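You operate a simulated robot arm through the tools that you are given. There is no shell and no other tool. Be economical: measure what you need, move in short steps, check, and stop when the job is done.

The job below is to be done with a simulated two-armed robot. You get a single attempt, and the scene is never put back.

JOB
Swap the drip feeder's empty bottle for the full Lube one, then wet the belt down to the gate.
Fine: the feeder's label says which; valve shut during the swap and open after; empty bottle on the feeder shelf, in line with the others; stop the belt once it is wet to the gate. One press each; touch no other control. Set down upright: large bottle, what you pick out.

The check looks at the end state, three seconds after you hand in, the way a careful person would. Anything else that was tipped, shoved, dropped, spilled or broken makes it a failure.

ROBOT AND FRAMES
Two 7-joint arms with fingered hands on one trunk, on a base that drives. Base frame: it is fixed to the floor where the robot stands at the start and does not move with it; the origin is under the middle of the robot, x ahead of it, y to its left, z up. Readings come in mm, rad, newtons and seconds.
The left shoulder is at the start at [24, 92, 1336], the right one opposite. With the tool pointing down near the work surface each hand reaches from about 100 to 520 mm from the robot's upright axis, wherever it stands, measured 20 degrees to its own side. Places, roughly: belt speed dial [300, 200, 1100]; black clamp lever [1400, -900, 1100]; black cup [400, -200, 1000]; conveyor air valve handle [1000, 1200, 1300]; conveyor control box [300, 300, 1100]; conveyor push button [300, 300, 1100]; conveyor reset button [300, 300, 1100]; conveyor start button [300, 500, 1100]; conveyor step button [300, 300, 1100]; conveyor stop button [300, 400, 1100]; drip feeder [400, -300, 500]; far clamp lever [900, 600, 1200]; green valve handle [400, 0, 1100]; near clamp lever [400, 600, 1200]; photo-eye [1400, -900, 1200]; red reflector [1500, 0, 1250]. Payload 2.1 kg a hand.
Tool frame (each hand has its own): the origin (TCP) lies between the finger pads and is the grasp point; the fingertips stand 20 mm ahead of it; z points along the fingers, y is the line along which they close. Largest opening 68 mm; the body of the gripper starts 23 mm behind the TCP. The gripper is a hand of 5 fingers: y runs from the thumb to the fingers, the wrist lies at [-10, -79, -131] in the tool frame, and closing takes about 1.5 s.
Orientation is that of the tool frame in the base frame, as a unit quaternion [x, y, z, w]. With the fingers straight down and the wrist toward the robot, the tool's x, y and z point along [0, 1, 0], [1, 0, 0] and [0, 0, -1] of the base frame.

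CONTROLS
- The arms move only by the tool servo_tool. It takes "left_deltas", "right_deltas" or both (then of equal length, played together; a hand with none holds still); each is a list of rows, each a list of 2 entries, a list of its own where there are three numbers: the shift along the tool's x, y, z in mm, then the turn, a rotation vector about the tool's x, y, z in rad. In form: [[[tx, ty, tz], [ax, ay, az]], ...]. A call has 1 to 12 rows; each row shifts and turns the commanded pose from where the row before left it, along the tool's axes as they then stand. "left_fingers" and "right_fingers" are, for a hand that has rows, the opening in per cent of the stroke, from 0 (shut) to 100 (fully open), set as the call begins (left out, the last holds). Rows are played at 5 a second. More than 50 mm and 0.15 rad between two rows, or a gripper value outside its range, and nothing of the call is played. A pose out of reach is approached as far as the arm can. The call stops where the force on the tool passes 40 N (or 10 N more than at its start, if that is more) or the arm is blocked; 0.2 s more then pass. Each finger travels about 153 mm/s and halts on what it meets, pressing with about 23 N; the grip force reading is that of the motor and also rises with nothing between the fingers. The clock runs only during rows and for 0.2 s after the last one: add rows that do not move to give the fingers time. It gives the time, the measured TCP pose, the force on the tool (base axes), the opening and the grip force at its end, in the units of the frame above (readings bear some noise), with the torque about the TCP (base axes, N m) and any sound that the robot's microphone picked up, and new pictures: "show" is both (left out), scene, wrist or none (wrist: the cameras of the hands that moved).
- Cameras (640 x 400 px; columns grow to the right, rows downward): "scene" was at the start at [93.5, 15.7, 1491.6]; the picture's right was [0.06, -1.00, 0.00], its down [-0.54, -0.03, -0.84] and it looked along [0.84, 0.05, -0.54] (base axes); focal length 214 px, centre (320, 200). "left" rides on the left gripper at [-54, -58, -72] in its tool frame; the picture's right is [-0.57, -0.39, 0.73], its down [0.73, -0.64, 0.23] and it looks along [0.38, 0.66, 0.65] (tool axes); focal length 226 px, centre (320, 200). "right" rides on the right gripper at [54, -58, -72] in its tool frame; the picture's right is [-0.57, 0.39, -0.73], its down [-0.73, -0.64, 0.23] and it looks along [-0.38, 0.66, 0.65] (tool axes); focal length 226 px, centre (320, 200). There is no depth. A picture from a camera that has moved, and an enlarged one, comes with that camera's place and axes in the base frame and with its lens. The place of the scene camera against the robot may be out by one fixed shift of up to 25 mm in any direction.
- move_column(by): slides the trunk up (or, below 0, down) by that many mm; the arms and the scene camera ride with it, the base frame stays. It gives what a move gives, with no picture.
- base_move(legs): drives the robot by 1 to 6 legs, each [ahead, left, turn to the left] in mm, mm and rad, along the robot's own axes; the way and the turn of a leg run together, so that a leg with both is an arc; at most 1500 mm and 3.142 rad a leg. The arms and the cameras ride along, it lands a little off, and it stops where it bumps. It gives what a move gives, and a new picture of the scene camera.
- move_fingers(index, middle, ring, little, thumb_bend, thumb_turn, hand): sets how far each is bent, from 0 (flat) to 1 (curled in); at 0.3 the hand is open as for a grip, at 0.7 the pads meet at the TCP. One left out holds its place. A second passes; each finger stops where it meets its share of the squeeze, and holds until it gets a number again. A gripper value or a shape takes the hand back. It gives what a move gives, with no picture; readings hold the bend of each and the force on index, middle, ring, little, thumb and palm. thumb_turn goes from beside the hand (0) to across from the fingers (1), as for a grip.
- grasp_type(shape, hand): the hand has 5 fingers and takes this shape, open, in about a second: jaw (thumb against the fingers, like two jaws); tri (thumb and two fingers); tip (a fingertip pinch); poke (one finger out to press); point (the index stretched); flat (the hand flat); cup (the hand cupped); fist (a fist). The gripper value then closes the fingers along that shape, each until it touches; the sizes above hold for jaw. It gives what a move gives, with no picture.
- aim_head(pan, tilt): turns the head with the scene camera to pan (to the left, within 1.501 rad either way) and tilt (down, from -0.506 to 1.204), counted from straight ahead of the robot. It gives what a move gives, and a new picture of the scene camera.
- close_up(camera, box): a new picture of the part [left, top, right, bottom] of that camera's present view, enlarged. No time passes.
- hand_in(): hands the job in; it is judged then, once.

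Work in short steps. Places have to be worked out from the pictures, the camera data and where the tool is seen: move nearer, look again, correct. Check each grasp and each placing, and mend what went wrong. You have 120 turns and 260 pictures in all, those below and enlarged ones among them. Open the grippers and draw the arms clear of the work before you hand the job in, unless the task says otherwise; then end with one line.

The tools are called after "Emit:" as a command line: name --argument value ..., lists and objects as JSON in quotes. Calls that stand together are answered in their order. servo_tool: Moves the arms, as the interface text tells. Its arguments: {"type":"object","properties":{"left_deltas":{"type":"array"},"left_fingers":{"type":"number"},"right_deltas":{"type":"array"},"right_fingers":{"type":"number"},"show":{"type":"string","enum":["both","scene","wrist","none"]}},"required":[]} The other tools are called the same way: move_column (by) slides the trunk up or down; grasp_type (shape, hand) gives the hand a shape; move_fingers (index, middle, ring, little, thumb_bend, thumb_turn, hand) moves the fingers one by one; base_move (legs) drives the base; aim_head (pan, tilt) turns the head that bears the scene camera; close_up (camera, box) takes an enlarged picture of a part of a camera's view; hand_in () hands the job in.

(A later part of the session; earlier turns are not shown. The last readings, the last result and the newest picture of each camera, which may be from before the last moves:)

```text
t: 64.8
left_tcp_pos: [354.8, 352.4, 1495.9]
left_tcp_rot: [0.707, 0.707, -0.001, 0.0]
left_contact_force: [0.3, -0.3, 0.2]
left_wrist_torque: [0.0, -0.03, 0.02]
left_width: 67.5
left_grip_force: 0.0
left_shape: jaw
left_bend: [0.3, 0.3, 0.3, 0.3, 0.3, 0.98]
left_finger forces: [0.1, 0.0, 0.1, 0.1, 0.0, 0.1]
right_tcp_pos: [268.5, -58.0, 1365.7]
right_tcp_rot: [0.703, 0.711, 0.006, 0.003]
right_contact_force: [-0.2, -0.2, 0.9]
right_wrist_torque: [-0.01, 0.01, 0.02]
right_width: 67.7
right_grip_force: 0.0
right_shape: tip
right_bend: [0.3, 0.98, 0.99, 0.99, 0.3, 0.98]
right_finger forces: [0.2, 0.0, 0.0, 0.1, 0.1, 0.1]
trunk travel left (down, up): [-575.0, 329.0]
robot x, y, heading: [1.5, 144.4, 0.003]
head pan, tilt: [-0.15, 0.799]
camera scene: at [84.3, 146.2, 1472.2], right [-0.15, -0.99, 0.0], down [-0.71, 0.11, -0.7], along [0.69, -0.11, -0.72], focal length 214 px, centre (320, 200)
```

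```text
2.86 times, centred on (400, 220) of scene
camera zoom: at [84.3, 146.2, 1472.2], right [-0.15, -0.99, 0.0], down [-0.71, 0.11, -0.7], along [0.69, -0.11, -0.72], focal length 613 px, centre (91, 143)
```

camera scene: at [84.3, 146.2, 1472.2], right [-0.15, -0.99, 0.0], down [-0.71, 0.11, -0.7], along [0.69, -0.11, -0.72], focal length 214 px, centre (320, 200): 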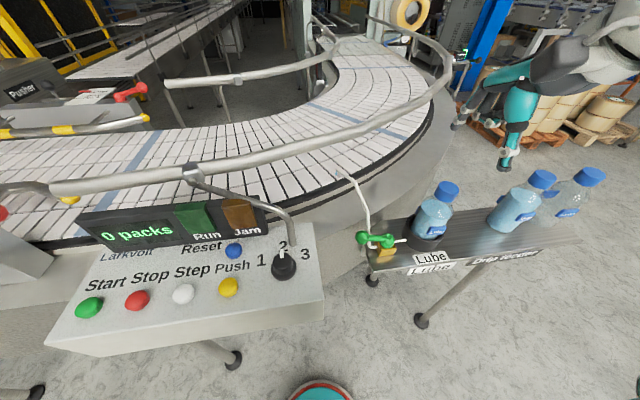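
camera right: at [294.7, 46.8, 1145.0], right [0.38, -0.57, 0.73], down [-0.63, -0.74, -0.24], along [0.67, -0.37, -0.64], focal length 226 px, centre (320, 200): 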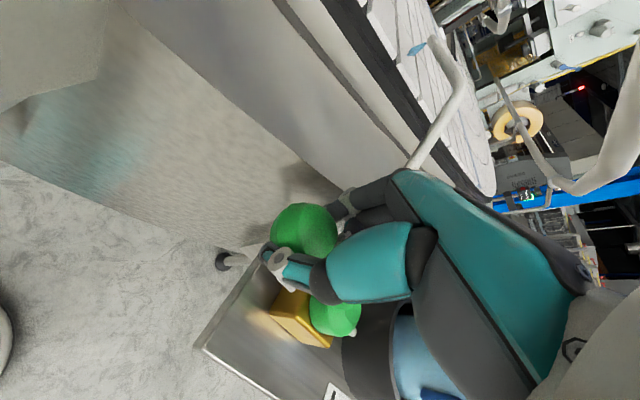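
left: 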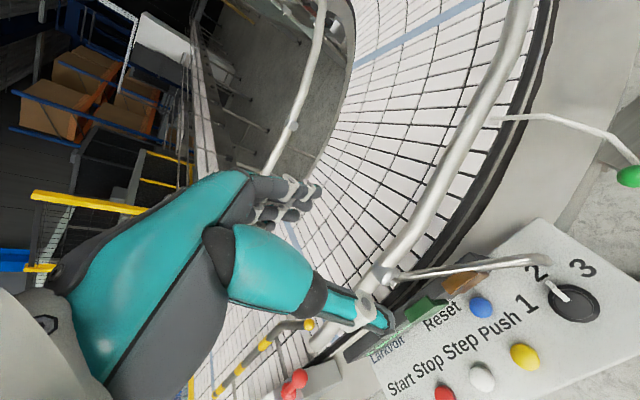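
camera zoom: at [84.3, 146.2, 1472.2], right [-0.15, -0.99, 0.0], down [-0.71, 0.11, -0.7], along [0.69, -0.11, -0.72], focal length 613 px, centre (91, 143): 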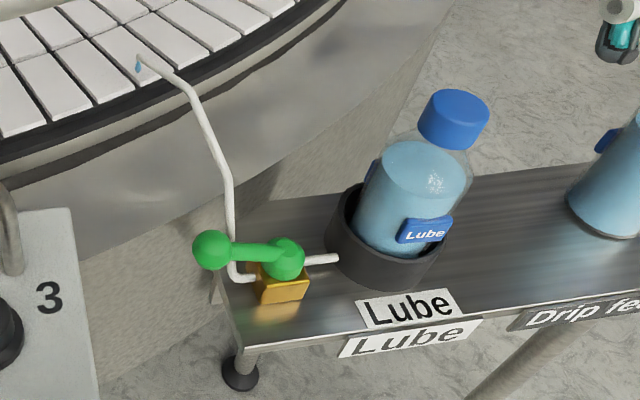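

Valve open and in line, bottle seated. Now look along the belt for the gate, and at the button panel.

Emit:
aim_head --pan -0.3 --tilt 0.35

Emit:
close_up --camera "scene" --box '[180, 80, 420, 240]'

Emit:
close_up --camera "scene" --box '[380, 80, 620, 240]'

```text
t: 65.7
left_tcp_pos: [354.7, 351.3, 1494.9]
left_tcp_rot: [0.707, 0.707, -0.001, -0.001]
left_contact_force: [-0.4, 0.3, 0.6]
left_wrist_torque: [-0.03, -0.01, -0.02]
left_width: 67.8
left_grip_force: 0.1
left_shape: jaw
left_bend: [0.3, 0.3, 0.3, 0.3, 0.3, 0.98]
left_finger forces: [0.1, 0.1, 0.0, 0.0, 0.1, 0.0]
right_tcp_pos: [268.7, -57.0, 1364.0]
right_tcp_rot: [0.703, 0.711, 0.007, 0.003]
right_contact_force: [-0.5, -0.5, 0.2]
right_wrist_torque: [0.03, -0.03, 0.02]
right_width: 67.9
right_grip_force: 0.1
right_shape: tip
right_bend: [0.3, 0.98, 0.99, 0.99, 0.3, 0.98]
right_finger forces: [0.0, 0.0, 0.0, 0.1, 0.1, 0.0]
trunk travel left (down, up): [-575.0, 329.0]
robot x, y, heading: [-2.5, 148.1, -0.004]
head pan, tilt: [-0.3, 0.351]
camera scene: at [94.1, 130.9, 1511.8], right [-0.3, -0.95, 0.0], down [-0.33, 0.1, -0.94], along [0.9, -0.28, -0.34], focal length 214 px, centre (320, 200)
```

scene: 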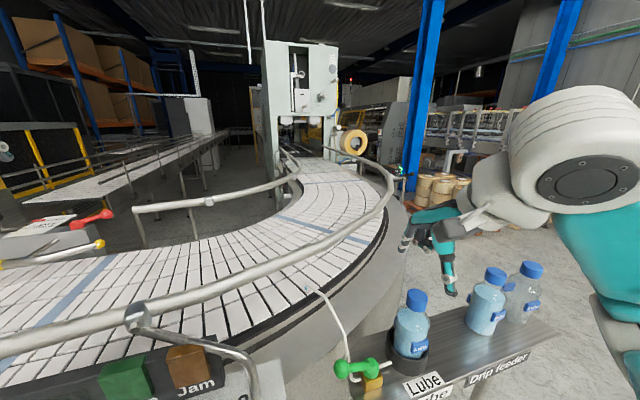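

```text
2.50 times, centred on (300, 160) of scene
camera zoom: at [94.1, 130.9, 1511.8], right [-0.3, -0.95, 0.0], down [-0.33, 0.1, -0.94], along [0.9, -0.28, -0.34], focal length 536 px, centre (370, 300)
```

zoom: 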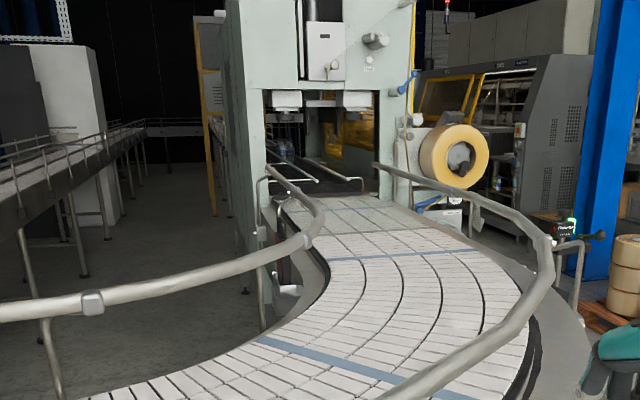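

```text
2.50 times, centred on (500, 160) of scene
camera zoom: at [94.1, 130.9, 1511.8], right [-0.3, -0.95, 0.0], down [-0.33, 0.1, -0.94], along [0.9, -0.28, -0.34], focal length 536 px, centre (-130, 300)
```

zoom: 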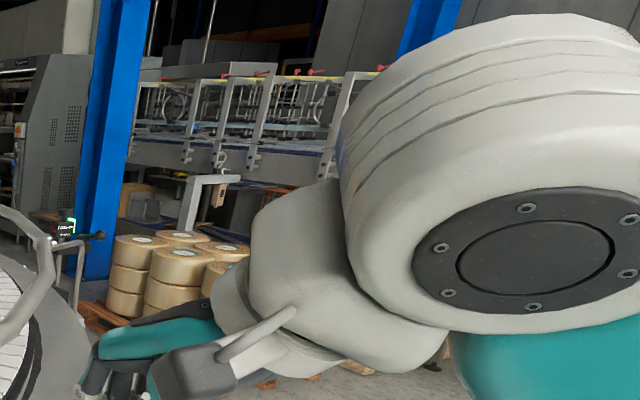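

I zoom closer at the portal, photo-eye and rail to find anything called a gate.

Emit:
close_up --camera "scene" --box '[260, 100, 360, 170]'

Emit:
close_up --camera "scene" --box '[350, 140, 430, 210]'

Emit:
close_up --camera "scene" --box '[250, 30, 370, 120]'

```text
5.71 times, centred on (310, 135) of scene
camera zoom: at [94.1, 130.9, 1511.8], right [-0.3, -0.95, 0.0], down [-0.33, 0.1, -0.94], along [0.9, -0.28, -0.34], focal length 1226 px, centre (377, 571)
```

zoom: 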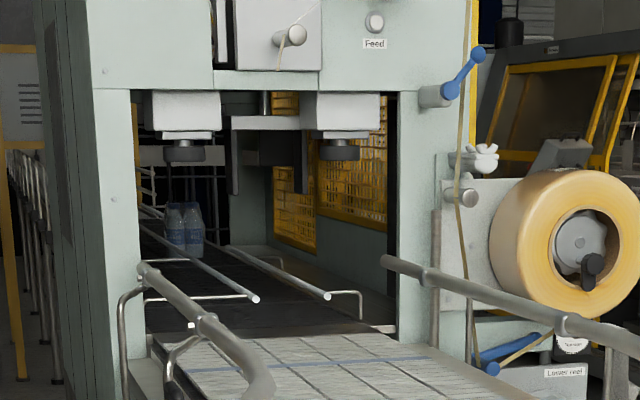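

```text
5.71 times, centred on (390, 175) of scene
camera zoom: at [94.1, 130.9, 1511.8], right [-0.3, -0.95, 0.0], down [-0.33, 0.1, -0.94], along [0.9, -0.28, -0.34], focal length 1226 px, centre (-80, 343)
```

zoom: 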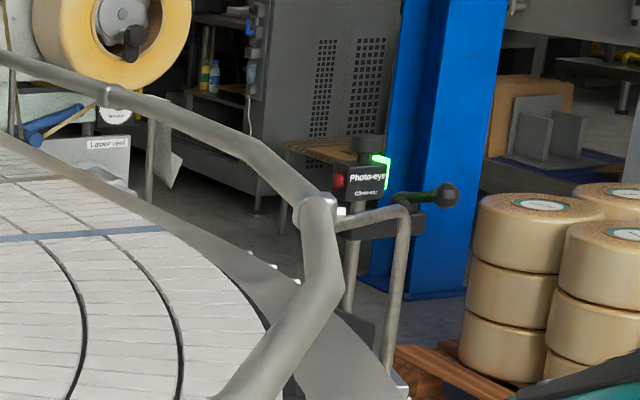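

```text
4.44 times, centred on (310, 75) of scene
camera zoom: at [94.1, 130.9, 1511.8], right [-0.3, -0.95, 0.0], down [-0.33, 0.1, -0.94], along [0.9, -0.28, -0.34], focal length 953 px, centre (364, 756)
```

zoom: 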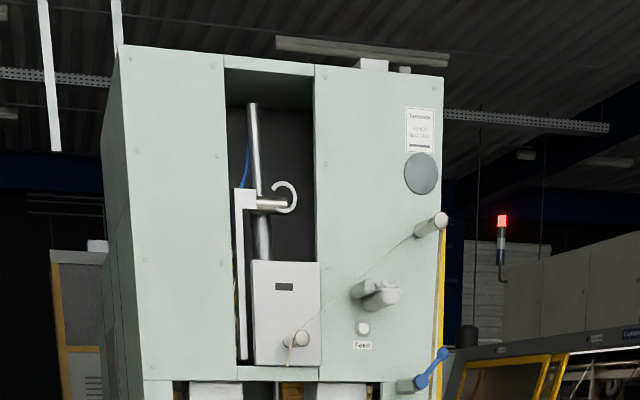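

Check the left end of the belt too for a label or gate.

Emit:
aim_head --pan 0.75 --tilt 0.45

Emit:
close_up --camera "scene" --box '[60, 60, 340, 240]'

Emit:
close_up --camera "scene" --box '[300, 60, 560, 240]'

```text
t: 67.0
left_tcp_pos: [355.8, 351.8, 1494.6]
left_tcp_rot: [0.707, 0.707, 0.0, -0.001]
left_contact_force: [-0.4, -0.1, 0.7]
left_wrist_torque: [-0.04, 0.02, -0.01]
left_width: 67.9
left_grip_force: 0.1
left_shape: jaw
left_bend: [0.3, 0.3, 0.3, 0.3, 0.3, 0.98]
left_finger forces: [0.0, 0.0, 0.1, 0.0, 0.1, 0.0]
right_tcp_pos: [270.0, -57.0, 1365.0]
right_tcp_rot: [0.703, 0.711, 0.006, 0.002]
right_contact_force: [-0.7, 0.4, 0.7]
right_wrist_torque: [-0.04, 0.0, 0.0]
right_width: 67.7
right_grip_force: 0.0
right_shape: tip
right_bend: [0.3, 0.98, 0.99, 0.99, 0.3, 0.98]
right_finger forces: [0.0, 0.0, 0.0, 0.0, 0.0, 0.1]
trunk travel left (down, up): [-575.0, 329.0]
robot x, y, heading: [0.2, 149.1, 0.004]
head pan, tilt: [0.75, 0.45]
camera scene: at [72.5, 221.1, 1502.7], right [0.68, -0.73, 0.0], down [-0.32, -0.3, -0.9], along [0.66, 0.61, -0.44], focal length 214 px, centre (320, 200)
```

scene: 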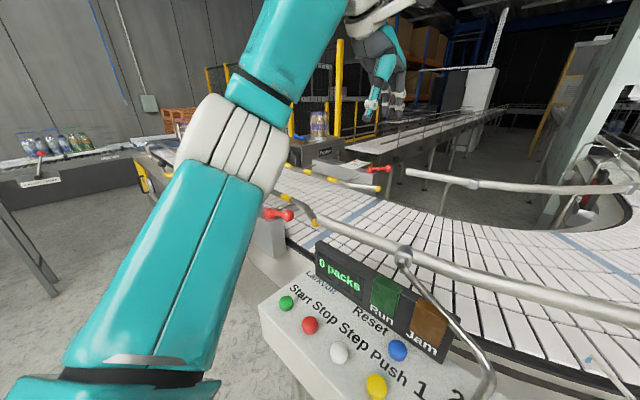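

```text
2.22 times, centred on (200, 150) of scene
camera zoom: at [72.5, 221.1, 1502.7], right [0.68, -0.73, 0.0], down [-0.32, -0.3, -0.9], along [0.66, 0.61, -0.44], focal length 477 px, centre (587, 311)
```

zoom: 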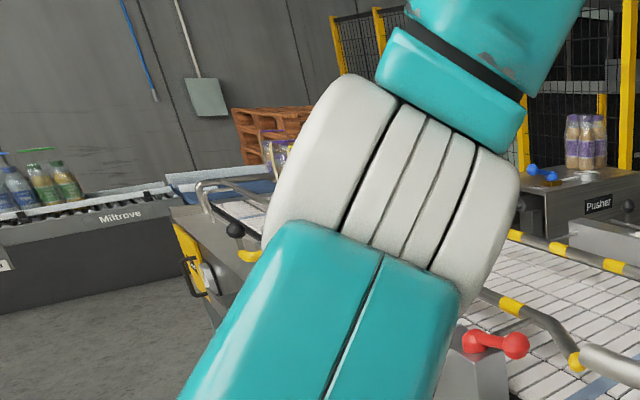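

```text
2.22 times, centred on (430, 150) of scene
camera zoom: at [72.5, 221.1, 1502.7], right [0.68, -0.73, 0.0], down [-0.32, -0.3, -0.9], along [0.66, 0.61, -0.44], focal length 477 px, centre (76, 311)
```

zoom: 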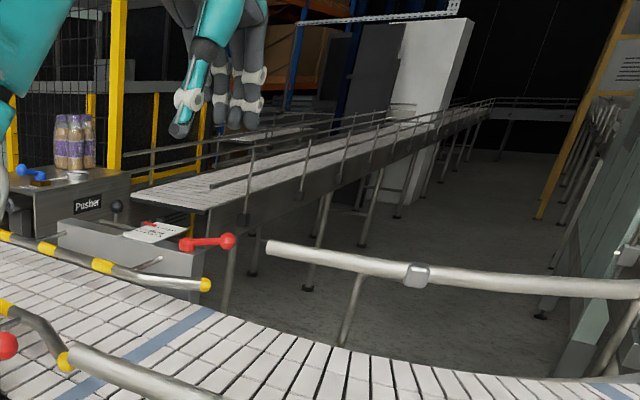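

Something yellow stands at the belt's left end behind my arm. Bring the left hand (poke shape) above the Start/Stop buttons (est. Stop (260,406,1100), Start (264,474,1100)).

Emit:
grasp_type --shape "poke" --hand "left"

Emit:
servo_tool --left_deltas '[[[15, -15, 40], [0, 0, 0]], [[15, -15, 40], [0, 0, 0]], [[15, -15, 40], [0, 0, 0]], [[15, -16, 40], [0, 0, 0]], [[14, -16, 40], [0, 0, 0]], [[14, -16, 40], [0, 0, 0]]]' --show "both"

```text
t: 67.9
left_tcp_pos: [355.7, 351.9, 1494.3]
left_tcp_rot: [0.707, 0.708, 0.0, -0.001]
left_contact_force: [0.3, 0.2, 0.3]
left_wrist_torque: [0.02, 0.03, -0.02]
left_width: 0.2
left_grip_force: 0.0
left_shape: poke
left_bend: [0.7, 0.7, 0.99, 0.99, 1.0, 1.0]
left_finger forces: [0.0, 0.0, 0.0, 0.0, 0.0, 0.1]
right_tcp_pos: [269.9, -57.9, 1364.7]
right_tcp_rot: [0.703, 0.712, 0.006, 0.003]
right_contact_force: [0.0, 0.3, 0.1]
right_wrist_torque: [0.03, -0.01, 0.0]
right_width: 67.8
right_grip_force: 0.1
right_shape: tip
right_bend: [0.3, 0.98, 0.99, 0.99, 0.3, 0.98]
right_finger forces: [0.0, 0.0, 0.2, 0.0, 0.0, 0.0]
trunk travel left (down, up): [-575.0, 329.0]
robot x, y, heading: [2.4, 150.9, -0.004]
head pan, tilt: [0.75, 0.45]
```

```text
t: 69.3
left_tcp_pos: [260.8, 438.4, 1255.1]
left_tcp_rot: [0.707, 0.707, -0.002, 0.0]
left_contact_force: [-0.4, 0.7, 0.6]
left_wrist_torque: [-0.01, 0.0, 0.05]
left_width: 0.0
left_grip_force: 0.0
left_shape: poke
left_bend: [0.7, 0.7, 0.99, 0.99, 1.0, 1.0]
left_finger forces: [0.0, 0.1, 0.1, 0.0, 0.0, 0.0]
right_tcp_pos: [270.4, -57.4, 1365.9]
right_tcp_rot: [0.704, 0.711, 0.007, 0.003]
right_contact_force: [-0.1, 0.2, -0.1]
right_wrist_torque: [-0.02, 0.05, 0.02]
right_width: 68.3
right_grip_force: 0.1
right_shape: tip
right_bend: [0.3, 0.98, 0.99, 0.99, 0.3, 0.98]
right_finger forces: [0.0, 0.0, 0.1, 0.1, 0.0, 0.1]
trunk travel left (down, up): [-575.0, 329.0]
robot x, y, heading: [0.2, 147.1, -0.004]
head pan, tilt: [0.75, 0.45]
camera scene: at [72.2, 221.3, 1502.7], right [0.68, -0.73, 0.0], down [-0.32, -0.3, -0.9], along [0.66, 0.61, -0.44], focal length 214 px, centre (320, 200)
camera left: at [202.6, 385.8, 1327.4], right [-0.39, -0.57, -0.73], down [-0.64, 0.73, -0.23], along [0.66, 0.38, -0.65], focal length 226 px, centre (320, 200)
```

scene: 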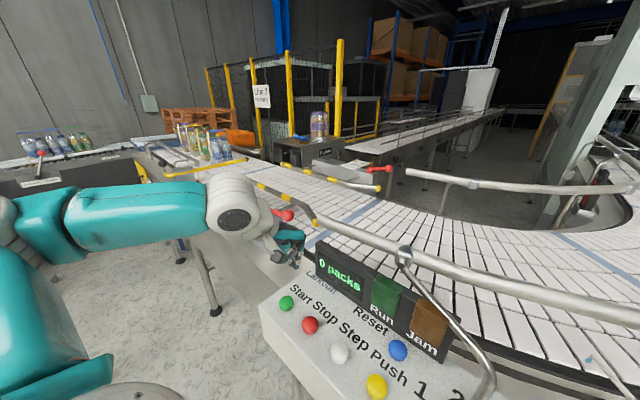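
left: 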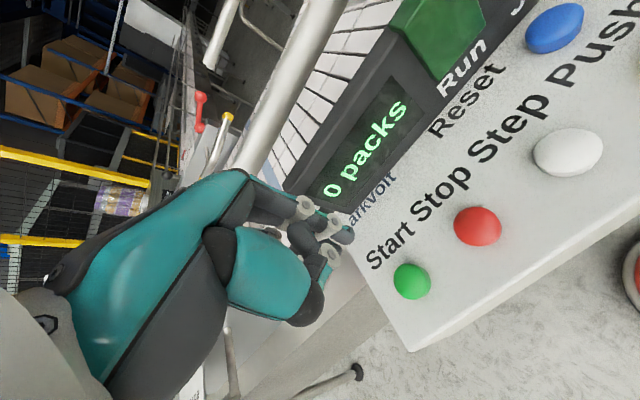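

The view is clear now; zoom on the left end of the belt.

Emit:
close_up --camera "scene" --box '[110, 100, 330, 240]'

Emit:
close_up --camera "left" --box '[240, 170, 520, 340]'

```text
2.86 times, centred on (220, 170) of scene
camera zoom: at [72.2, 221.3, 1502.7], right [0.68, -0.73, 0.0], down [-0.32, -0.3, -0.9], along [0.66, 0.61, -0.44], focal length 613 px, centre (606, 286)
```

zoom: 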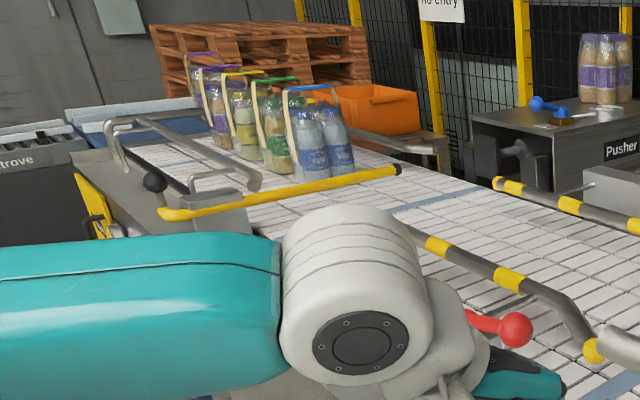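

```text
2.29 times, centred on (380, 255) of left
camera zoom: at [202.6, 385.8, 1327.4], right [-0.39, -0.57, -0.73], down [-0.64, 0.73, -0.23], along [0.66, 0.38, -0.65], focal length 517 px, centre (183, 74)
```

zoom: 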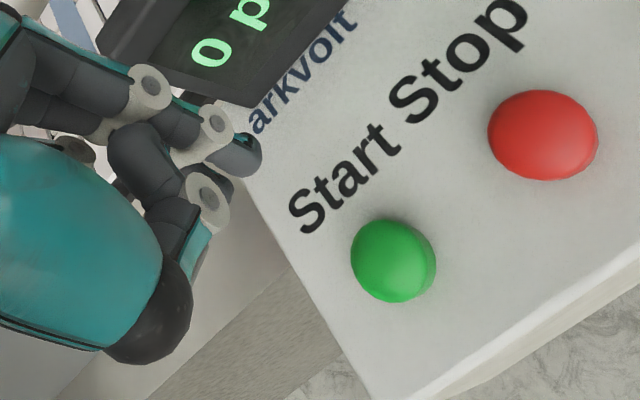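

A yellow gate arm crosses the belt at the left end, with packs queued behind it. Buttons: Start ≈(261,474,1105), Stop ≈(261,399,1105). Curl the middle finger and hover over Start.

Emit:
move_fingers --hand "left" --index 0.7 --middle 1.0

Emit:
servo_tool --left_deltas '[[[18, 0, 35], [0, 0, 0]], [[18, 0, 35], [0, 0, 0]], [[0, 0, 25], [0, 0, 0]]]' --show "both"

```text
t: 70.3
left_tcp_pos: [261.9, 439.6, 1255.1]
left_tcp_rot: [0.707, 0.707, 0.0, 0.001]
left_contact_force: [0.6, -0.2, -0.4]
left_wrist_torque: [0.0, 0.03, -0.06]
left_width: 15.6
left_grip_force: 0.0
left_shape: fingers
left_bend: [0.7, 1.0, 0.99, 0.99, 1.0, 1.0]
left_finger forces: [0.0, 0.1, 0.1, 0.0, 0.1, 0.0]
right_tcp_pos: [270.4, -57.6, 1363.8]
right_tcp_rot: [0.703, 0.711, 0.007, 0.003]
right_contact_force: [0.0, -1.1, 0.4]
right_wrist_torque: [-0.01, -0.02, -0.02]
right_width: 67.6
right_grip_force: 0.1
right_shape: tip
right_bend: [0.3, 0.98, 0.99, 0.99, 0.3, 0.98]
right_finger forces: [0.1, 0.1, 0.0, 0.0, 0.1, 0.0]
trunk travel left (down, up): [-575.0, 329.0]
robot x, y, heading: [0.2, 147.8, 0.002]
head pan, tilt: [0.75, 0.45]
```

```text
t: 71.1
left_tcp_pos: [263.0, 475.5, 1158.6]
left_tcp_rot: [0.708, 0.706, 0.0, 0.001]
left_contact_force: [0.9, 0.3, 0.5]
left_wrist_torque: [-0.01, 0.01, 0.02]
left_width: 15.5
left_grip_force: 0.0
left_shape: fingers
left_bend: [0.7, 1.0, 0.99, 0.99, 1.0, 1.0]
left_finger forces: [0.1, 0.0, 0.0, 0.0, 0.1, 0.1]
right_tcp_pos: [270.2, -57.3, 1366.3]
right_tcp_rot: [0.703, 0.711, 0.006, 0.003]
right_contact_force: [0.3, -0.3, -1.1]
right_wrist_torque: [0.01, 0.0, 0.01]
right_width: 67.8
right_grip_force: 0.1
right_shape: tip
right_bend: [0.3, 0.98, 0.99, 0.99, 0.3, 0.98]
right_finger forces: [0.1, 0.0, 0.0, 0.0, 0.0, 0.1]
trunk travel left (down, up): [-575.0, 329.0]
robot x, y, heading: [0.3, 149.5, 0.002]
head pan, tilt: [0.75, 0.45]
camera scene: at [72.4, 221.3, 1502.6], right [0.68, -0.73, 0.0], down [-0.32, -0.3, -0.9], along [0.66, 0.61, -0.44], focal length 214 px, centre (320, 200)
camera left: at [203.8, 423.1, 1231.2], right [-0.39, -0.57, -0.73], down [-0.64, 0.73, -0.23], along [0.66, 0.38, -0.65], focal length 226 px, centre (320, 200)
```

scene: 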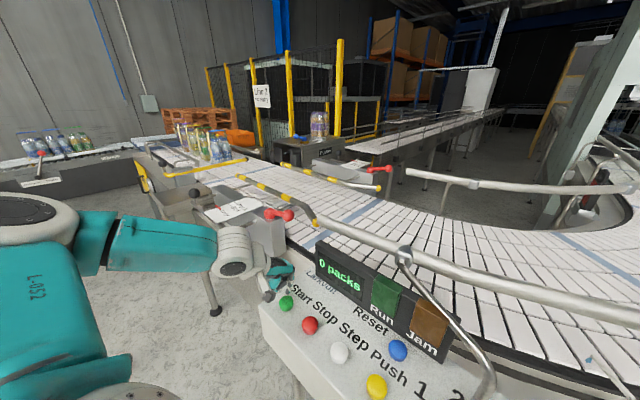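
left: 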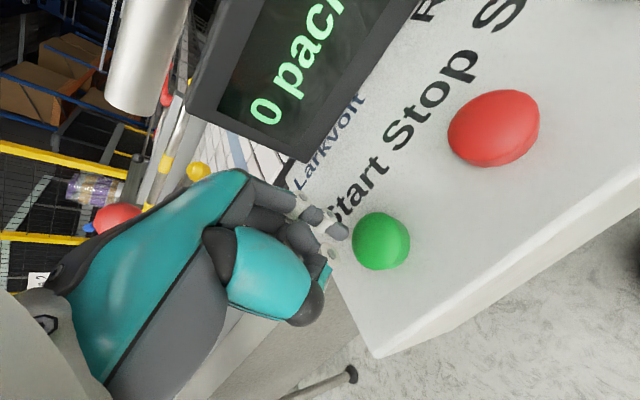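

Fingertip estimated ~9 mm beyond the TCP in x; shift back and lower near to the Start button.

Emit:
servo_tool --left_deltas '[[[0, -8, 10], [0, 0, 0]], [[0, 0, 6], [0, 0, 0]]]' --show "wrist"

Emit:
close_up --camera "left" --box '[240, 160, 480, 310]'

Emit:
close_up --camera "scene" --box '[220, 220, 400, 340]'

```text
t: 71.7
left_tcp_pos: [254.9, 475.7, 1145.2]
left_tcp_rot: [0.707, 0.707, 0.001, 0.002]
left_contact_force: [6.8, 3.5, 24.7]
left_wrist_torque: [-0.11, -0.24, 0.03]
left_width: 14.9
left_grip_force: 12.8
left_shape: fingers
left_bend: [0.71, 1.0, 0.99, 0.99, 1.0, 1.0]
left_finger forces: [25.7, 0.0, 0.1, 0.0, 0.0, 0.1]
right_tcp_pos: [270.6, -58.6, 1365.4]
right_tcp_rot: [0.703, 0.711, 0.008, 0.003]
right_contact_force: [0.8, 1.0, 0.7]
right_wrist_torque: [-0.04, 0.01, 0.01]
right_width: 67.8
right_grip_force: 0.1
right_shape: tip
right_bend: [0.3, 0.98, 0.99, 0.99, 0.3, 0.98]
right_finger forces: [0.0, 0.1, 0.1, 0.0, 0.0, 0.0]
trunk travel left (down, up): [-575.0, 329.0]
robot x, y, heading: [2.2, 147.8, -0.003]
head pan, tilt: [0.75, 0.45]
heard: click
camera left: at [195.7, 422.4, 1217.6], right [-0.38, -0.57, -0.73], down [-0.64, 0.73, -0.23], along [0.67, 0.38, -0.64], focal length 226 px, centre (320, 200)
```

left: 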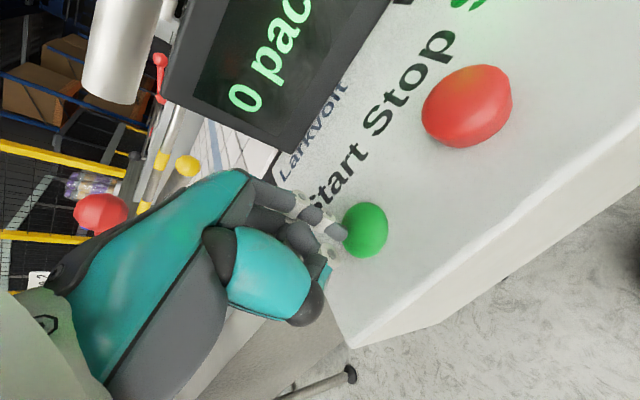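

```text
2.67 times, centred on (360, 235) of left
camera zoom: at [195.7, 422.4, 1217.6], right [-0.38, -0.57, -0.73], down [-0.64, 0.73, -0.23], along [0.67, 0.38, -0.64], focal length 603 px, centre (213, 107)
```

zoom: 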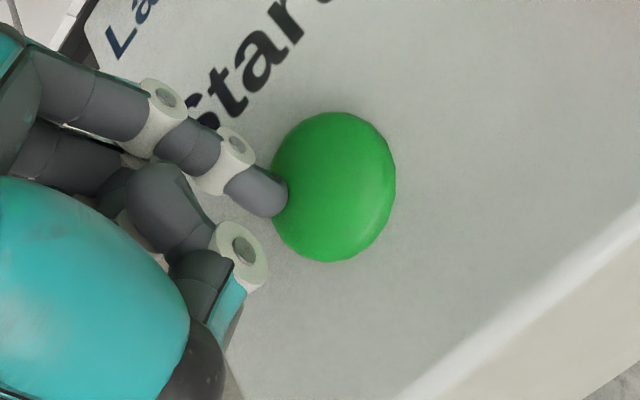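

```text
3.33 times, centred on (310, 280) of scene
camera zoom: at [72.5, 220.5, 1503.0], right [0.68, -0.73, 0.0], down [-0.32, -0.3, -0.9], along [0.66, 0.61, -0.44], focal length 715 px, centre (353, -67)
```

zoom: 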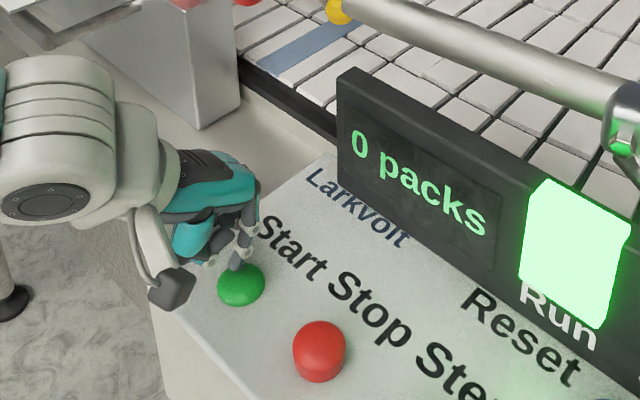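

Click heard and Run lit: belt is running. Lift off and hover over Stop (75 mm toward -y), watching the belt.

Emit:
servo_tool --left_deltas '[[[0, 0, -20], [0, 0, 0]], [[-38, 0, 0], [0, 0, 0]], [[-38, 0, 0], [0, 0, 0]]]' --show "both"

```text
t: 72.5
left_tcp_pos: [252.5, 400.5, 1162.5]
left_tcp_rot: [0.707, 0.708, 0.001, 0.0]
left_contact_force: [-0.1, -0.2, 0.4]
left_wrist_torque: [0.02, 0.0, 0.0]
left_width: 15.4
left_grip_force: 0.1
left_shape: fingers
left_bend: [0.7, 1.0, 0.99, 0.99, 1.0, 1.0]
left_finger forces: [0.1, 0.0, 0.1, 0.0, 0.0, 0.1]
right_tcp_pos: [269.6, -56.2, 1364.6]
right_tcp_rot: [0.704, 0.71, 0.007, 0.002]
right_contact_force: [0.1, 0.7, 0.5]
right_wrist_torque: [-0.03, -0.01, 0.01]
right_width: 67.7
right_grip_force: 0.0
right_shape: tip
right_bend: [0.3, 0.98, 0.99, 0.99, 0.3, 0.98]
right_finger forces: [0.1, 0.0, 0.0, 0.0, 0.0, 0.0]
trunk travel left (down, up): [-575.0, 329.0]
robot x, y, heading: [4.3, 149.5, -0.004]
head pan, tilt: [0.75, 0.45]
camera scene: at [72.5, 221.0, 1502.6], right [0.68, -0.73, 0.0], down [-0.32, -0.3, -0.9], along [0.66, 0.61, -0.44], focal length 214 px, centre (320, 200)
camera left: at [195.0, 347.0, 1236.2], right [-0.39, -0.57, -0.73], down [-0.64, 0.73, -0.23], along [0.66, 0.38, -0.65], focal length 226 px, centre (320, 200)
```

scene: 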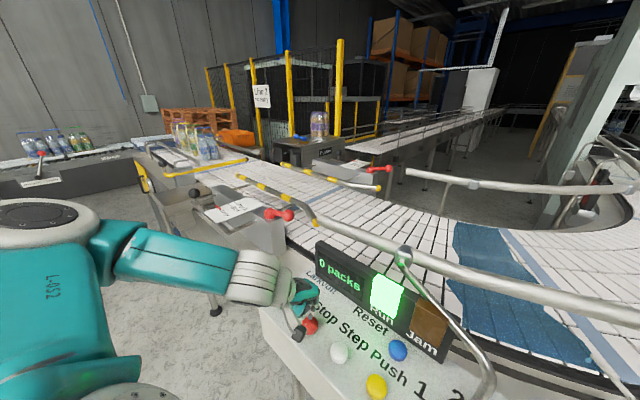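
left: 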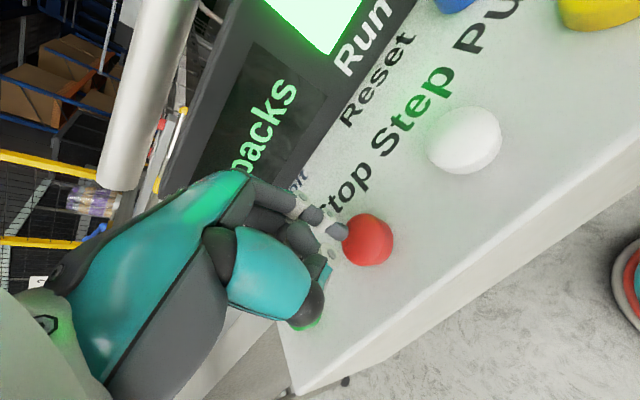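

The wet strip runs from the drip to the left, toward the yellow gate (~y 1420); front now near y≈270, ~250 mm/s, so ~4.5 s. Fine-adjust over Stop and wait 1 s.

Emit:
servo_tool --left_deltas '[[[4, 0, 2], [0, 0, 0]], [[0, 0, 2], [0, 0, 0]], [[0, 0, 0], [0, 0, 0]], [[0, 0, 0], [0, 0, 0]], [[0, 0, 0], [0, 0, 0]]]' --show "scene"

Emit:
close_up --camera "scene" --box '[110, 110, 470, 310]'

```text
t: 73.7
left_tcp_pos: [253.3, 403.4, 1158.9]
left_tcp_rot: [0.708, 0.707, 0.0, 0.001]
left_contact_force: [0.6, 0.1, -0.7]
left_wrist_torque: [0.01, -0.01, 0.03]
left_width: 15.2
left_grip_force: 0.1
left_shape: fingers
left_bend: [0.7, 1.0, 0.99, 0.99, 1.0, 1.0]
left_finger forces: [0.0, 0.0, 0.0, 0.1, 0.1, 0.0]
right_tcp_pos: [270.2, -57.2, 1365.9]
right_tcp_rot: [0.703, 0.711, 0.008, 0.002]
right_contact_force: [0.1, -1.2, 1.1]
right_wrist_torque: [0.0, 0.0, 0.01]
right_width: 68.0
right_grip_force: 0.1
right_shape: tip
right_bend: [0.3, 0.98, 0.99, 0.99, 0.3, 0.98]
right_finger forces: [0.0, 0.1, 0.0, 0.0, 0.1, 0.0]
trunk travel left (down, up): [-575.0, 329.0]
robot x, y, heading: [2.3, 149.0, -0.005]
head pan, tilt: [0.75, 0.45]
camera scene: at [72.3, 221.2, 1502.7], right [0.68, -0.73, 0.0], down [-0.32, -0.3, -0.9], along [0.66, 0.61, -0.44], focal length 214 px, centre (320, 200)
```

scene: 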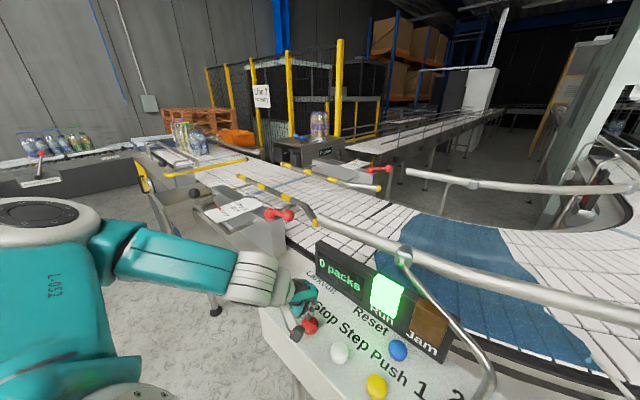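

```text
1.78 times, centred on (290, 210) of scene
camera zoom: at [72.3, 221.2, 1502.7], right [0.68, -0.73, 0.0], down [-0.32, -0.3, -0.9], along [0.66, 0.61, -0.44], focal length 381 px, centre (373, 182)
```

zoom: 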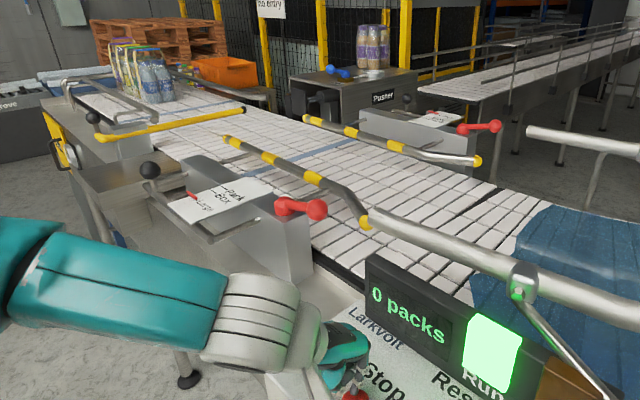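

Front at y≈425, speed ≈115 mm/s. About 1 m left to the gate bar; wait ~2.4 s.

Emit:
servo_tool --left_deltas '[[[0, 0, 0], [0, 0, 0]], [[0, 0, 0], [0, 0, 0]], [[0, 0, 0], [0, 0, 0]], [[0, 0, 0], [0, 0, 0]], [[0, 0, 0], [0, 0, 0]], [[0, 0, 0], [0, 0, 0]], [[0, 0, 0], [0, 0, 0]], [[0, 0, 0], [0, 0, 0]], [[0, 0, 0], [0, 0, 0]], [[0, 0, 0], [0, 0, 0]], [[0, 0, 0], [0, 0, 0]]]' --show "none"

Emit:
close_up --camera "scene" --box '[110, 110, 470, 310]'

```text
t: 76.1
left_tcp_pos: [253.9, 403.2, 1158.8]
left_tcp_rot: [0.707, 0.707, 0.001, 0.0]
left_contact_force: [0.5, -0.9, 0.6]
left_wrist_torque: [0.02, 0.0, 0.01]
left_width: 15.6
left_grip_force: 0.1
left_shape: fingers
left_bend: [0.7, 1.0, 0.99, 0.99, 1.0, 1.0]
left_finger forces: [0.1, 0.0, 0.0, 0.0, 0.1, 0.0]
right_tcp_pos: [269.7, -58.0, 1364.1]
right_tcp_rot: [0.703, 0.711, 0.006, 0.002]
right_contact_force: [-0.6, 0.4, -0.4]
right_wrist_torque: [-0.01, 0.01, -0.01]
right_width: 67.8
right_grip_force: 0.1
right_shape: tip
right_bend: [0.3, 0.98, 0.99, 0.99, 0.3, 0.98]
right_finger forces: [0.1, 0.1, 0.0, 0.0, 0.0, 0.1]
trunk travel left (down, up): [-575.0, 329.0]
robot x, y, heading: [-1.9, 144.4, 0.0]
head pan, tilt: [0.75, 0.45]
```

```text
1.78 times, centred on (290, 210) of scene
camera zoom: at [72.3, 221.2, 1502.7], right [0.68, -0.73, 0.0], down [-0.32, -0.3, -0.9], along [0.66, 0.61, -0.44], focal length 381 px, centre (373, 182)
```

zoom: 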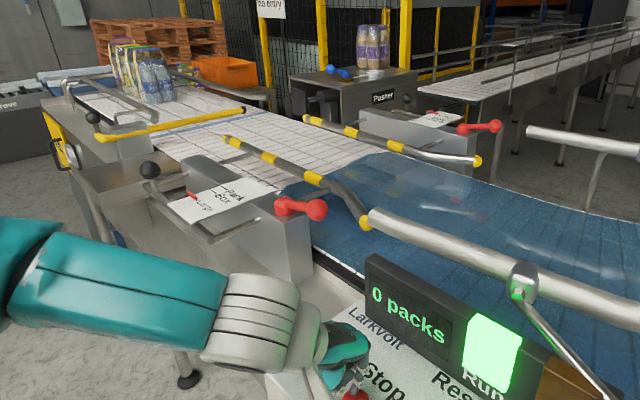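

Front is now at y≈970 (≈225 mm/s). About 0.5 m left; wait 1 s more and look.

Emit:
servo_tool --left_deltas '[[[0, 0, 2], [0, 0, 0]], [[0, 0, 2], [0, 0, 0]], [[0, 0, 0], [0, 0, 0]], [[0, 0, 0], [0, 0, 0]]]' --show "none"

Emit:
close_up --camera "scene" --box '[110, 110, 310, 230]'

```text
t: 77.1
left_tcp_pos: [253.4, 403.6, 1155.8]
left_tcp_rot: [0.707, 0.707, 0.0, 0.001]
left_contact_force: [0.2, 0.1, 0.3]
left_wrist_torque: [0.02, 0.0, 0.0]
left_width: 15.4
left_grip_force: 0.0
left_shape: fingers
left_bend: [0.7, 1.0, 0.99, 0.99, 1.0, 1.0]
left_finger forces: [0.1, 0.0, 0.1, 0.1, 0.1, 0.1]
right_tcp_pos: [269.1, -57.0, 1364.4]
right_tcp_rot: [0.703, 0.711, 0.007, 0.003]
right_contact_force: [0.0, 0.1, 0.5]
right_wrist_torque: [0.02, -0.01, -0.03]
right_width: 67.7
right_grip_force: 0.1
right_shape: tip
right_bend: [0.3, 0.98, 0.99, 0.99, 0.3, 0.98]
right_finger forces: [0.0, 0.0, 0.0, 0.1, 0.0, 0.0]
trunk travel left (down, up): [-575.0, 329.0]
robot x, y, heading: [1.6, 149.2, -0.001]
head pan, tilt: [0.75, 0.45]
```

```text
3.20 times, centred on (210, 170) of scene
camera zoom: at [72.3, 221.2, 1502.7], right [0.68, -0.73, 0.0], down [-0.32, -0.3, -0.9], along [0.66, 0.61, -0.44], focal length 686 px, centre (672, 296)
```

zoom: 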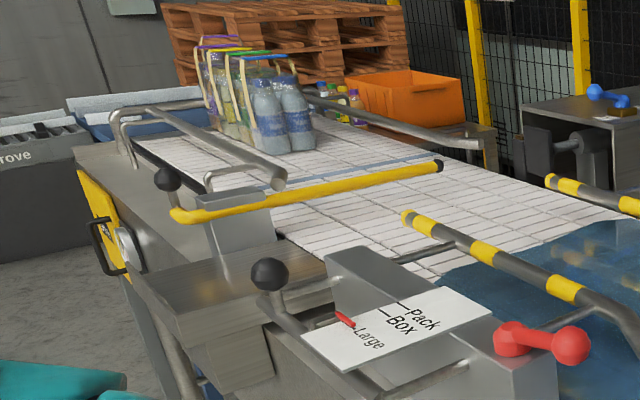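

Front near y≈1140 at the near edge; gate roughly 300+ mm further. Wait another 1 s.

Emit:
servo_tool --left_deltas '[[[0, 0, 0], [0, 0, 0]], [[0, 0, 0], [0, 0, 0]], [[0, 0, 0], [0, 0, 0]], [[0, 0, 0], [0, 0, 0]]]' --show "none"

Emit:
close_up --camera "scene" --box '[110, 110, 310, 230]'

```text
t: 78.1
left_tcp_pos: [253.6, 404.2, 1156.0]
left_tcp_rot: [0.707, 0.707, -0.001, -0.001]
left_contact_force: [-0.2, -0.4, -0.3]
left_wrist_torque: [-0.04, -0.03, 0.03]
left_width: 15.2
left_grip_force: 0.2
left_shape: fingers
left_bend: [0.7, 1.0, 0.99, 0.99, 1.0, 1.0]
left_finger forces: [0.0, 0.0, 0.1, 0.0, 0.1, 0.1]
right_tcp_pos: [270.8, -56.8, 1363.8]
right_tcp_rot: [0.704, 0.71, 0.006, 0.003]
right_contact_force: [-0.2, -0.2, 0.9]
right_wrist_torque: [-0.02, -0.02, 0.03]
right_width: 67.7
right_grip_force: 0.1
right_shape: tip
right_bend: [0.3, 0.98, 0.99, 0.99, 0.3, 0.98]
right_finger forces: [0.1, 0.0, 0.0, 0.0, 0.0, 0.1]
trunk travel left (down, up): [-575.0, 329.0]
robot x, y, heading: [-4.6, 149.7, -0.003]
head pan, tilt: [0.75, 0.45]
```

```text
3.20 times, centred on (210, 170) of scene
camera zoom: at [72.3, 221.2, 1502.7], right [0.68, -0.73, 0.0], down [-0.32, -0.3, -0.9], along [0.66, 0.61, -0.44], focal length 686 px, centre (672, 296)
```

zoom: 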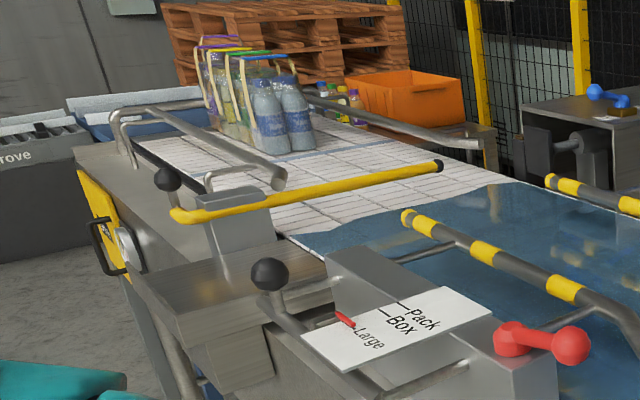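

The front is right at the gate. Press Stop now.

Emit:
servo_tool --left_deltas '[[[0, 0, 13], [0, 0, 0]], [[0, 0, 3], [0, 0, 0]]]' --show "scene"

Emit:
close_up --camera "scene" --box '[110, 110, 310, 230]'

```text
t: 78.7
left_tcp_pos: [253.7, 403.0, 1140.3]
left_tcp_rot: [0.708, 0.707, -0.001, 0.0]
left_contact_force: [0.3, 0.4, 10.9]
left_wrist_torque: [-0.07, 0.1, -0.01]
left_width: 8.0
left_grip_force: 4.8
left_shape: fingers
left_bend: [0.75, 1.0, 0.99, 0.99, 1.0, 1.0]
left_finger forces: [10.4, 0.0, 0.1, 0.0, 0.0, 0.1]
right_tcp_pos: [267.8, -57.4, 1365.4]
right_tcp_rot: [0.703, 0.711, 0.007, 0.002]
right_contact_force: [-0.1, 0.1, -1.2]
right_wrist_torque: [-0.01, -0.02, 0.01]
right_width: 67.8
right_grip_force: 0.0
right_shape: tip
right_bend: [0.3, 0.98, 0.99, 0.99, 0.3, 0.98]
right_finger forces: [0.1, 0.0, 0.0, 0.0, 0.0, 0.1]
trunk travel left (down, up): [-575.0, 329.0]
robot x, y, heading: [0.5, 148.3, 0.002]
head pan, tilt: [0.75, 0.45]
heard: click
camera scene: at [71.6, 220.5, 1502.7], right [0.68, -0.73, 0.0], down [-0.32, -0.3, -0.9], along [0.66, 0.61, -0.43], focal length 214 px, centre (320, 200)
```

scene: 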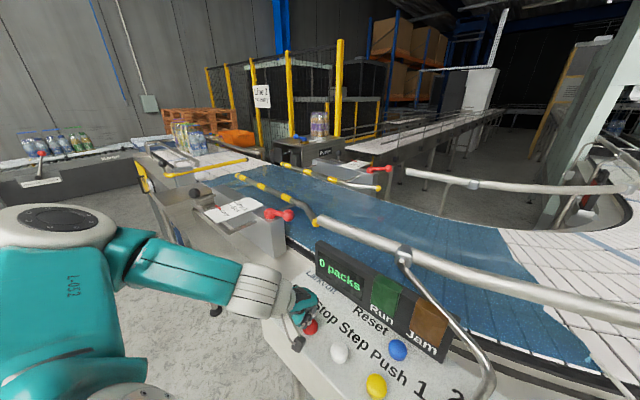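

```text
3.20 times, centred on (210, 170) of scene
camera zoom: at [71.6, 220.5, 1502.7], right [0.68, -0.73, 0.0], down [-0.32, -0.3, -0.9], along [0.66, 0.61, -0.43], focal length 686 px, centre (672, 296)
```

zoom: 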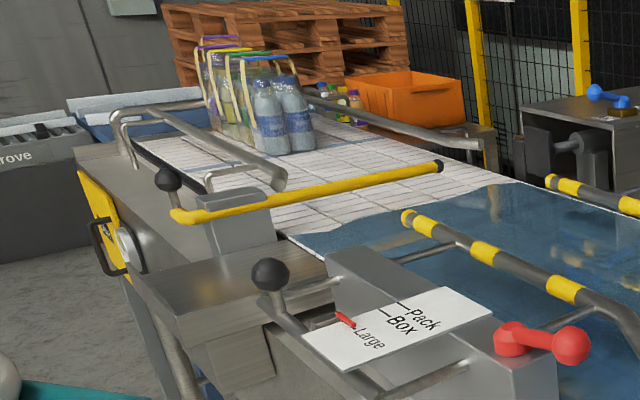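

Click heard, Run lamp out, wet front at the gate. Lift the left hand off and open both hands.

Emit:
servo_tool --left_deltas '[[[0, 0, -25], [0, 0, 0]], [[0, 0, -40], [0, 0, 0]], [[0, 0, -45], [0, 0, 0]], [[0, 0, -45], [0, 0, 0]], [[0, 0, -45], [0, 0, 0]]]' --show "none"

Emit:
grasp_type --shape "jaw" --hand "left"

Emit:
grasp_type --shape "jaw" --hand "right"

Emit:
aim_head --pan 0.75 --tilt 0.45

Emit:
close_up --camera "scene" --box '[110, 110, 310, 230]'

Emit:
aim_head --pan -0.3 --tilt 0.7

```text
t: 79.9
left_tcp_pos: [253.7, 402.2, 1339.2]
left_tcp_rot: [0.707, 0.707, 0.0, 0.001]
left_contact_force: [-0.5, 0.1, 0.5]
left_wrist_torque: [0.04, 0.0, -0.04]
left_width: 15.2
left_grip_force: 0.0
left_shape: fingers
left_bend: [0.7, 1.0, 0.99, 0.99, 1.0, 1.0]
left_finger forces: [0.0, 0.0, 0.0, 0.1, 0.0, 0.0]
right_tcp_pos: [269.3, -58.1, 1365.3]
right_tcp_rot: [0.704, 0.71, 0.007, 0.003]
right_contact_force: [0.4, 0.1, -0.2]
right_wrist_torque: [0.0, -0.01, 0.05]
right_width: 67.8
right_grip_force: 0.1
right_shape: tip
right_bend: [0.3, 0.98, 0.99, 0.99, 0.3, 0.98]
right_finger forces: [0.0, 0.0, 0.0, 0.0, 0.1, 0.0]
trunk travel left (down, up): [-575.0, 329.0]
robot x, y, heading: [4.6, 144.4, 0.002]
head pan, tilt: [0.75, 0.45]
```

```text
t: 80.8
left_tcp_pos: [253.7, 404.0, 1338.3]
left_tcp_rot: [0.707, 0.707, 0.001, 0.0]
left_contact_force: [0.6, -1.0, -0.2]
left_wrist_torque: [-0.01, 0.0, 0.0]
left_width: 67.8
left_grip_force: 0.1
left_shape: jaw
left_bend: [0.3, 0.3, 0.3, 0.3, 0.3, 0.98]
left_finger forces: [0.0, 0.0, 0.1, 0.0, 0.0, 0.1]
right_tcp_pos: [269.2, -56.6, 1366.0]
right_tcp_rot: [0.703, 0.711, 0.006, 0.003]
right_contact_force: [-0.1, 0.0, -0.1]
right_wrist_torque: [0.03, 0.0, 0.0]
right_width: 67.5
right_grip_force: 0.0
right_shape: tip
right_bend: [0.3, 0.98, 0.99, 0.99, 0.3, 0.98]
right_finger forces: [0.0, 0.0, 0.0, 0.0, 0.0, 0.1]
trunk travel left (down, up): [-575.0, 329.0]
robot x, y, heading: [-0.6, 149.2, 0.0]
head pan, tilt: [0.75, 0.45]
```

```text
t: 81.7
left_tcp_pos: [252.9, 402.8, 1339.5]
left_tcp_rot: [0.708, 0.707, 0.001, 0.001]
left_contact_force: [-0.1, 0.4, -0.4]
left_wrist_torque: [-0.02, 0.0, 0.02]
left_width: 67.7
left_grip_force: 0.1
left_shape: jaw
left_bend: [0.3, 0.3, 0.3, 0.3, 0.3, 0.98]
left_finger forces: [0.1, 0.1, 0.0, 0.0, 0.0, 0.0]
right_tcp_pos: [269.0, -56.7, 1364.7]
right_tcp_rot: [0.703, 0.711, 0.007, 0.003]
right_contact_force: [0.6, 0.2, -0.5]
right_wrist_torque: [-0.01, 0.0, 0.03]
right_width: 67.9
right_grip_force: 0.1
right_shape: jaw
right_bend: [0.3, 0.3, 0.3, 0.3, 0.3, 0.98]
right_finger forces: [0.0, 0.0, 0.0, 0.1, 0.1, 0.0]
trunk travel left (down, up): [-575.0, 329.0]
robot x, y, heading: [1.2, 149.2, 0.0]
head pan, tilt: [0.75, 0.45]
```

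```text
t: 82.3
left_tcp_pos: [253.8, 401.8, 1339.0]
left_tcp_rot: [0.707, 0.707, 0.0, 0.0]
left_contact_force: [0.1, -0.9, 0.1]
left_wrist_torque: [0.02, 0.0, -0.04]
left_width: 67.8
left_grip_force: 0.0
left_shape: jaw
left_bend: [0.3, 0.3, 0.3, 0.3, 0.3, 0.98]
left_finger forces: [0.1, 0.1, 0.1, 0.0, 0.0, 0.0]
right_tcp_pos: [269.9, -57.0, 1365.0]
right_tcp_rot: [0.703, 0.711, 0.007, 0.003]
right_contact_force: [0.2, 0.5, -0.4]
right_wrist_torque: [-0.02, 0.01, -0.02]
right_width: 67.6
right_grip_force: 0.0
right_shape: jaw
right_bend: [0.3, 0.3, 0.3, 0.3, 0.3, 0.98]
right_finger forces: [0.1, 0.0, 0.0, 0.0, 0.0, 0.1]
trunk travel left (down, up): [-575.0, 329.0]
robot x, y, heading: [3.5, 147.8, 0.0]
head pan, tilt: [0.75, 0.45]
camera scene: at [72.3, 221.2, 1502.7], right [0.68, -0.73, 0.0], down [-0.32, -0.3, -0.9], along [0.66, 0.61, -0.44], focal length 214 px, centre (320, 200)
```

scene: 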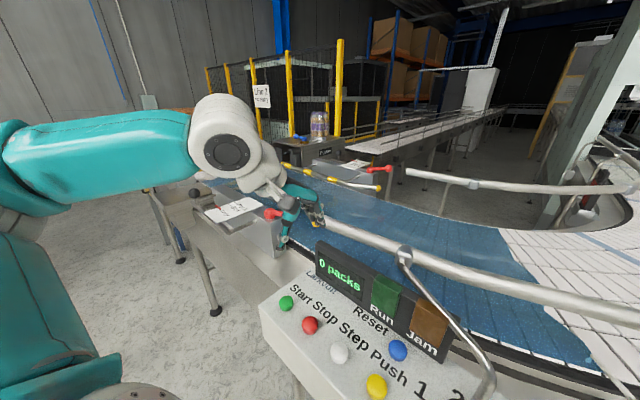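

```text
3.20 times, centred on (210, 170) of scene
camera zoom: at [72.3, 221.2, 1502.7], right [0.68, -0.73, 0.0], down [-0.32, -0.3, -0.9], along [0.66, 0.61, -0.44], focal length 686 px, centre (672, 296)
```

zoom: 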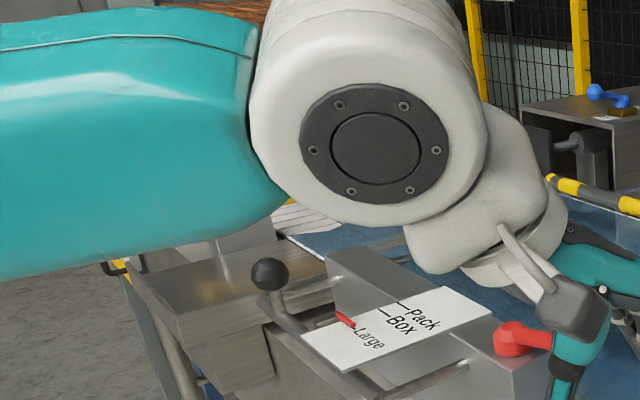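

```text
t: 83.6
left_tcp_pos: [253.6, 402.6, 1337.3]
left_tcp_rot: [0.707, 0.707, 0.0, 0.0]
left_contact_force: [-1.0, 0.1, 0.0]
left_wrist_torque: [0.0, 0.0, -0.03]
left_width: 68.0
left_grip_force: 0.1
left_shape: jaw
left_bend: [0.3, 0.3, 0.3, 0.3, 0.3, 0.98]
left_finger forces: [0.1, 0.0, 0.1, 0.0, 0.1, 0.1]
right_tcp_pos: [269.6, -58.2, 1364.7]
right_tcp_rot: [0.704, 0.71, 0.007, 0.003]
right_contact_force: [-0.3, -0.2, 0.4]
right_wrist_torque: [0.01, 0.02, 0.02]
right_width: 67.9
right_grip_force: 0.0
right_shape: jaw
right_bend: [0.3, 0.3, 0.3, 0.3, 0.3, 0.98]
right_finger forces: [0.0, 0.0, 0.1, 0.0, 0.1, 0.1]
trunk travel left (down, up): [-575.0, 329.0]
robot x, y, heading: [-0.3, 150.6, -0.001]
head pan, tilt: [-0.3, 0.7]
camera scene: at [86.2, 133.4, 1480.5], right [-0.3, -0.96, 0.0], down [-0.62, 0.19, -0.77], along [0.73, -0.23, -0.64], focal length 214 px, centre (320, 200)
```

scene: 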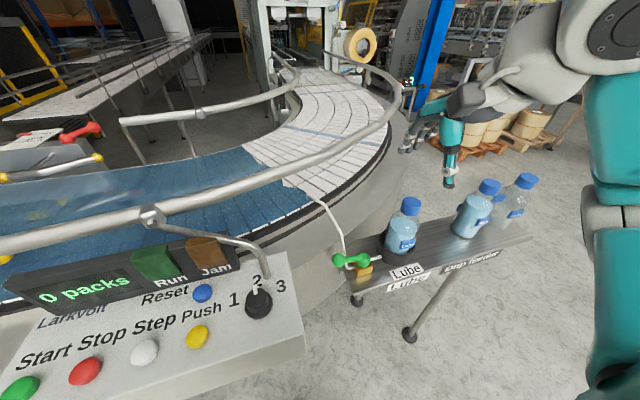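

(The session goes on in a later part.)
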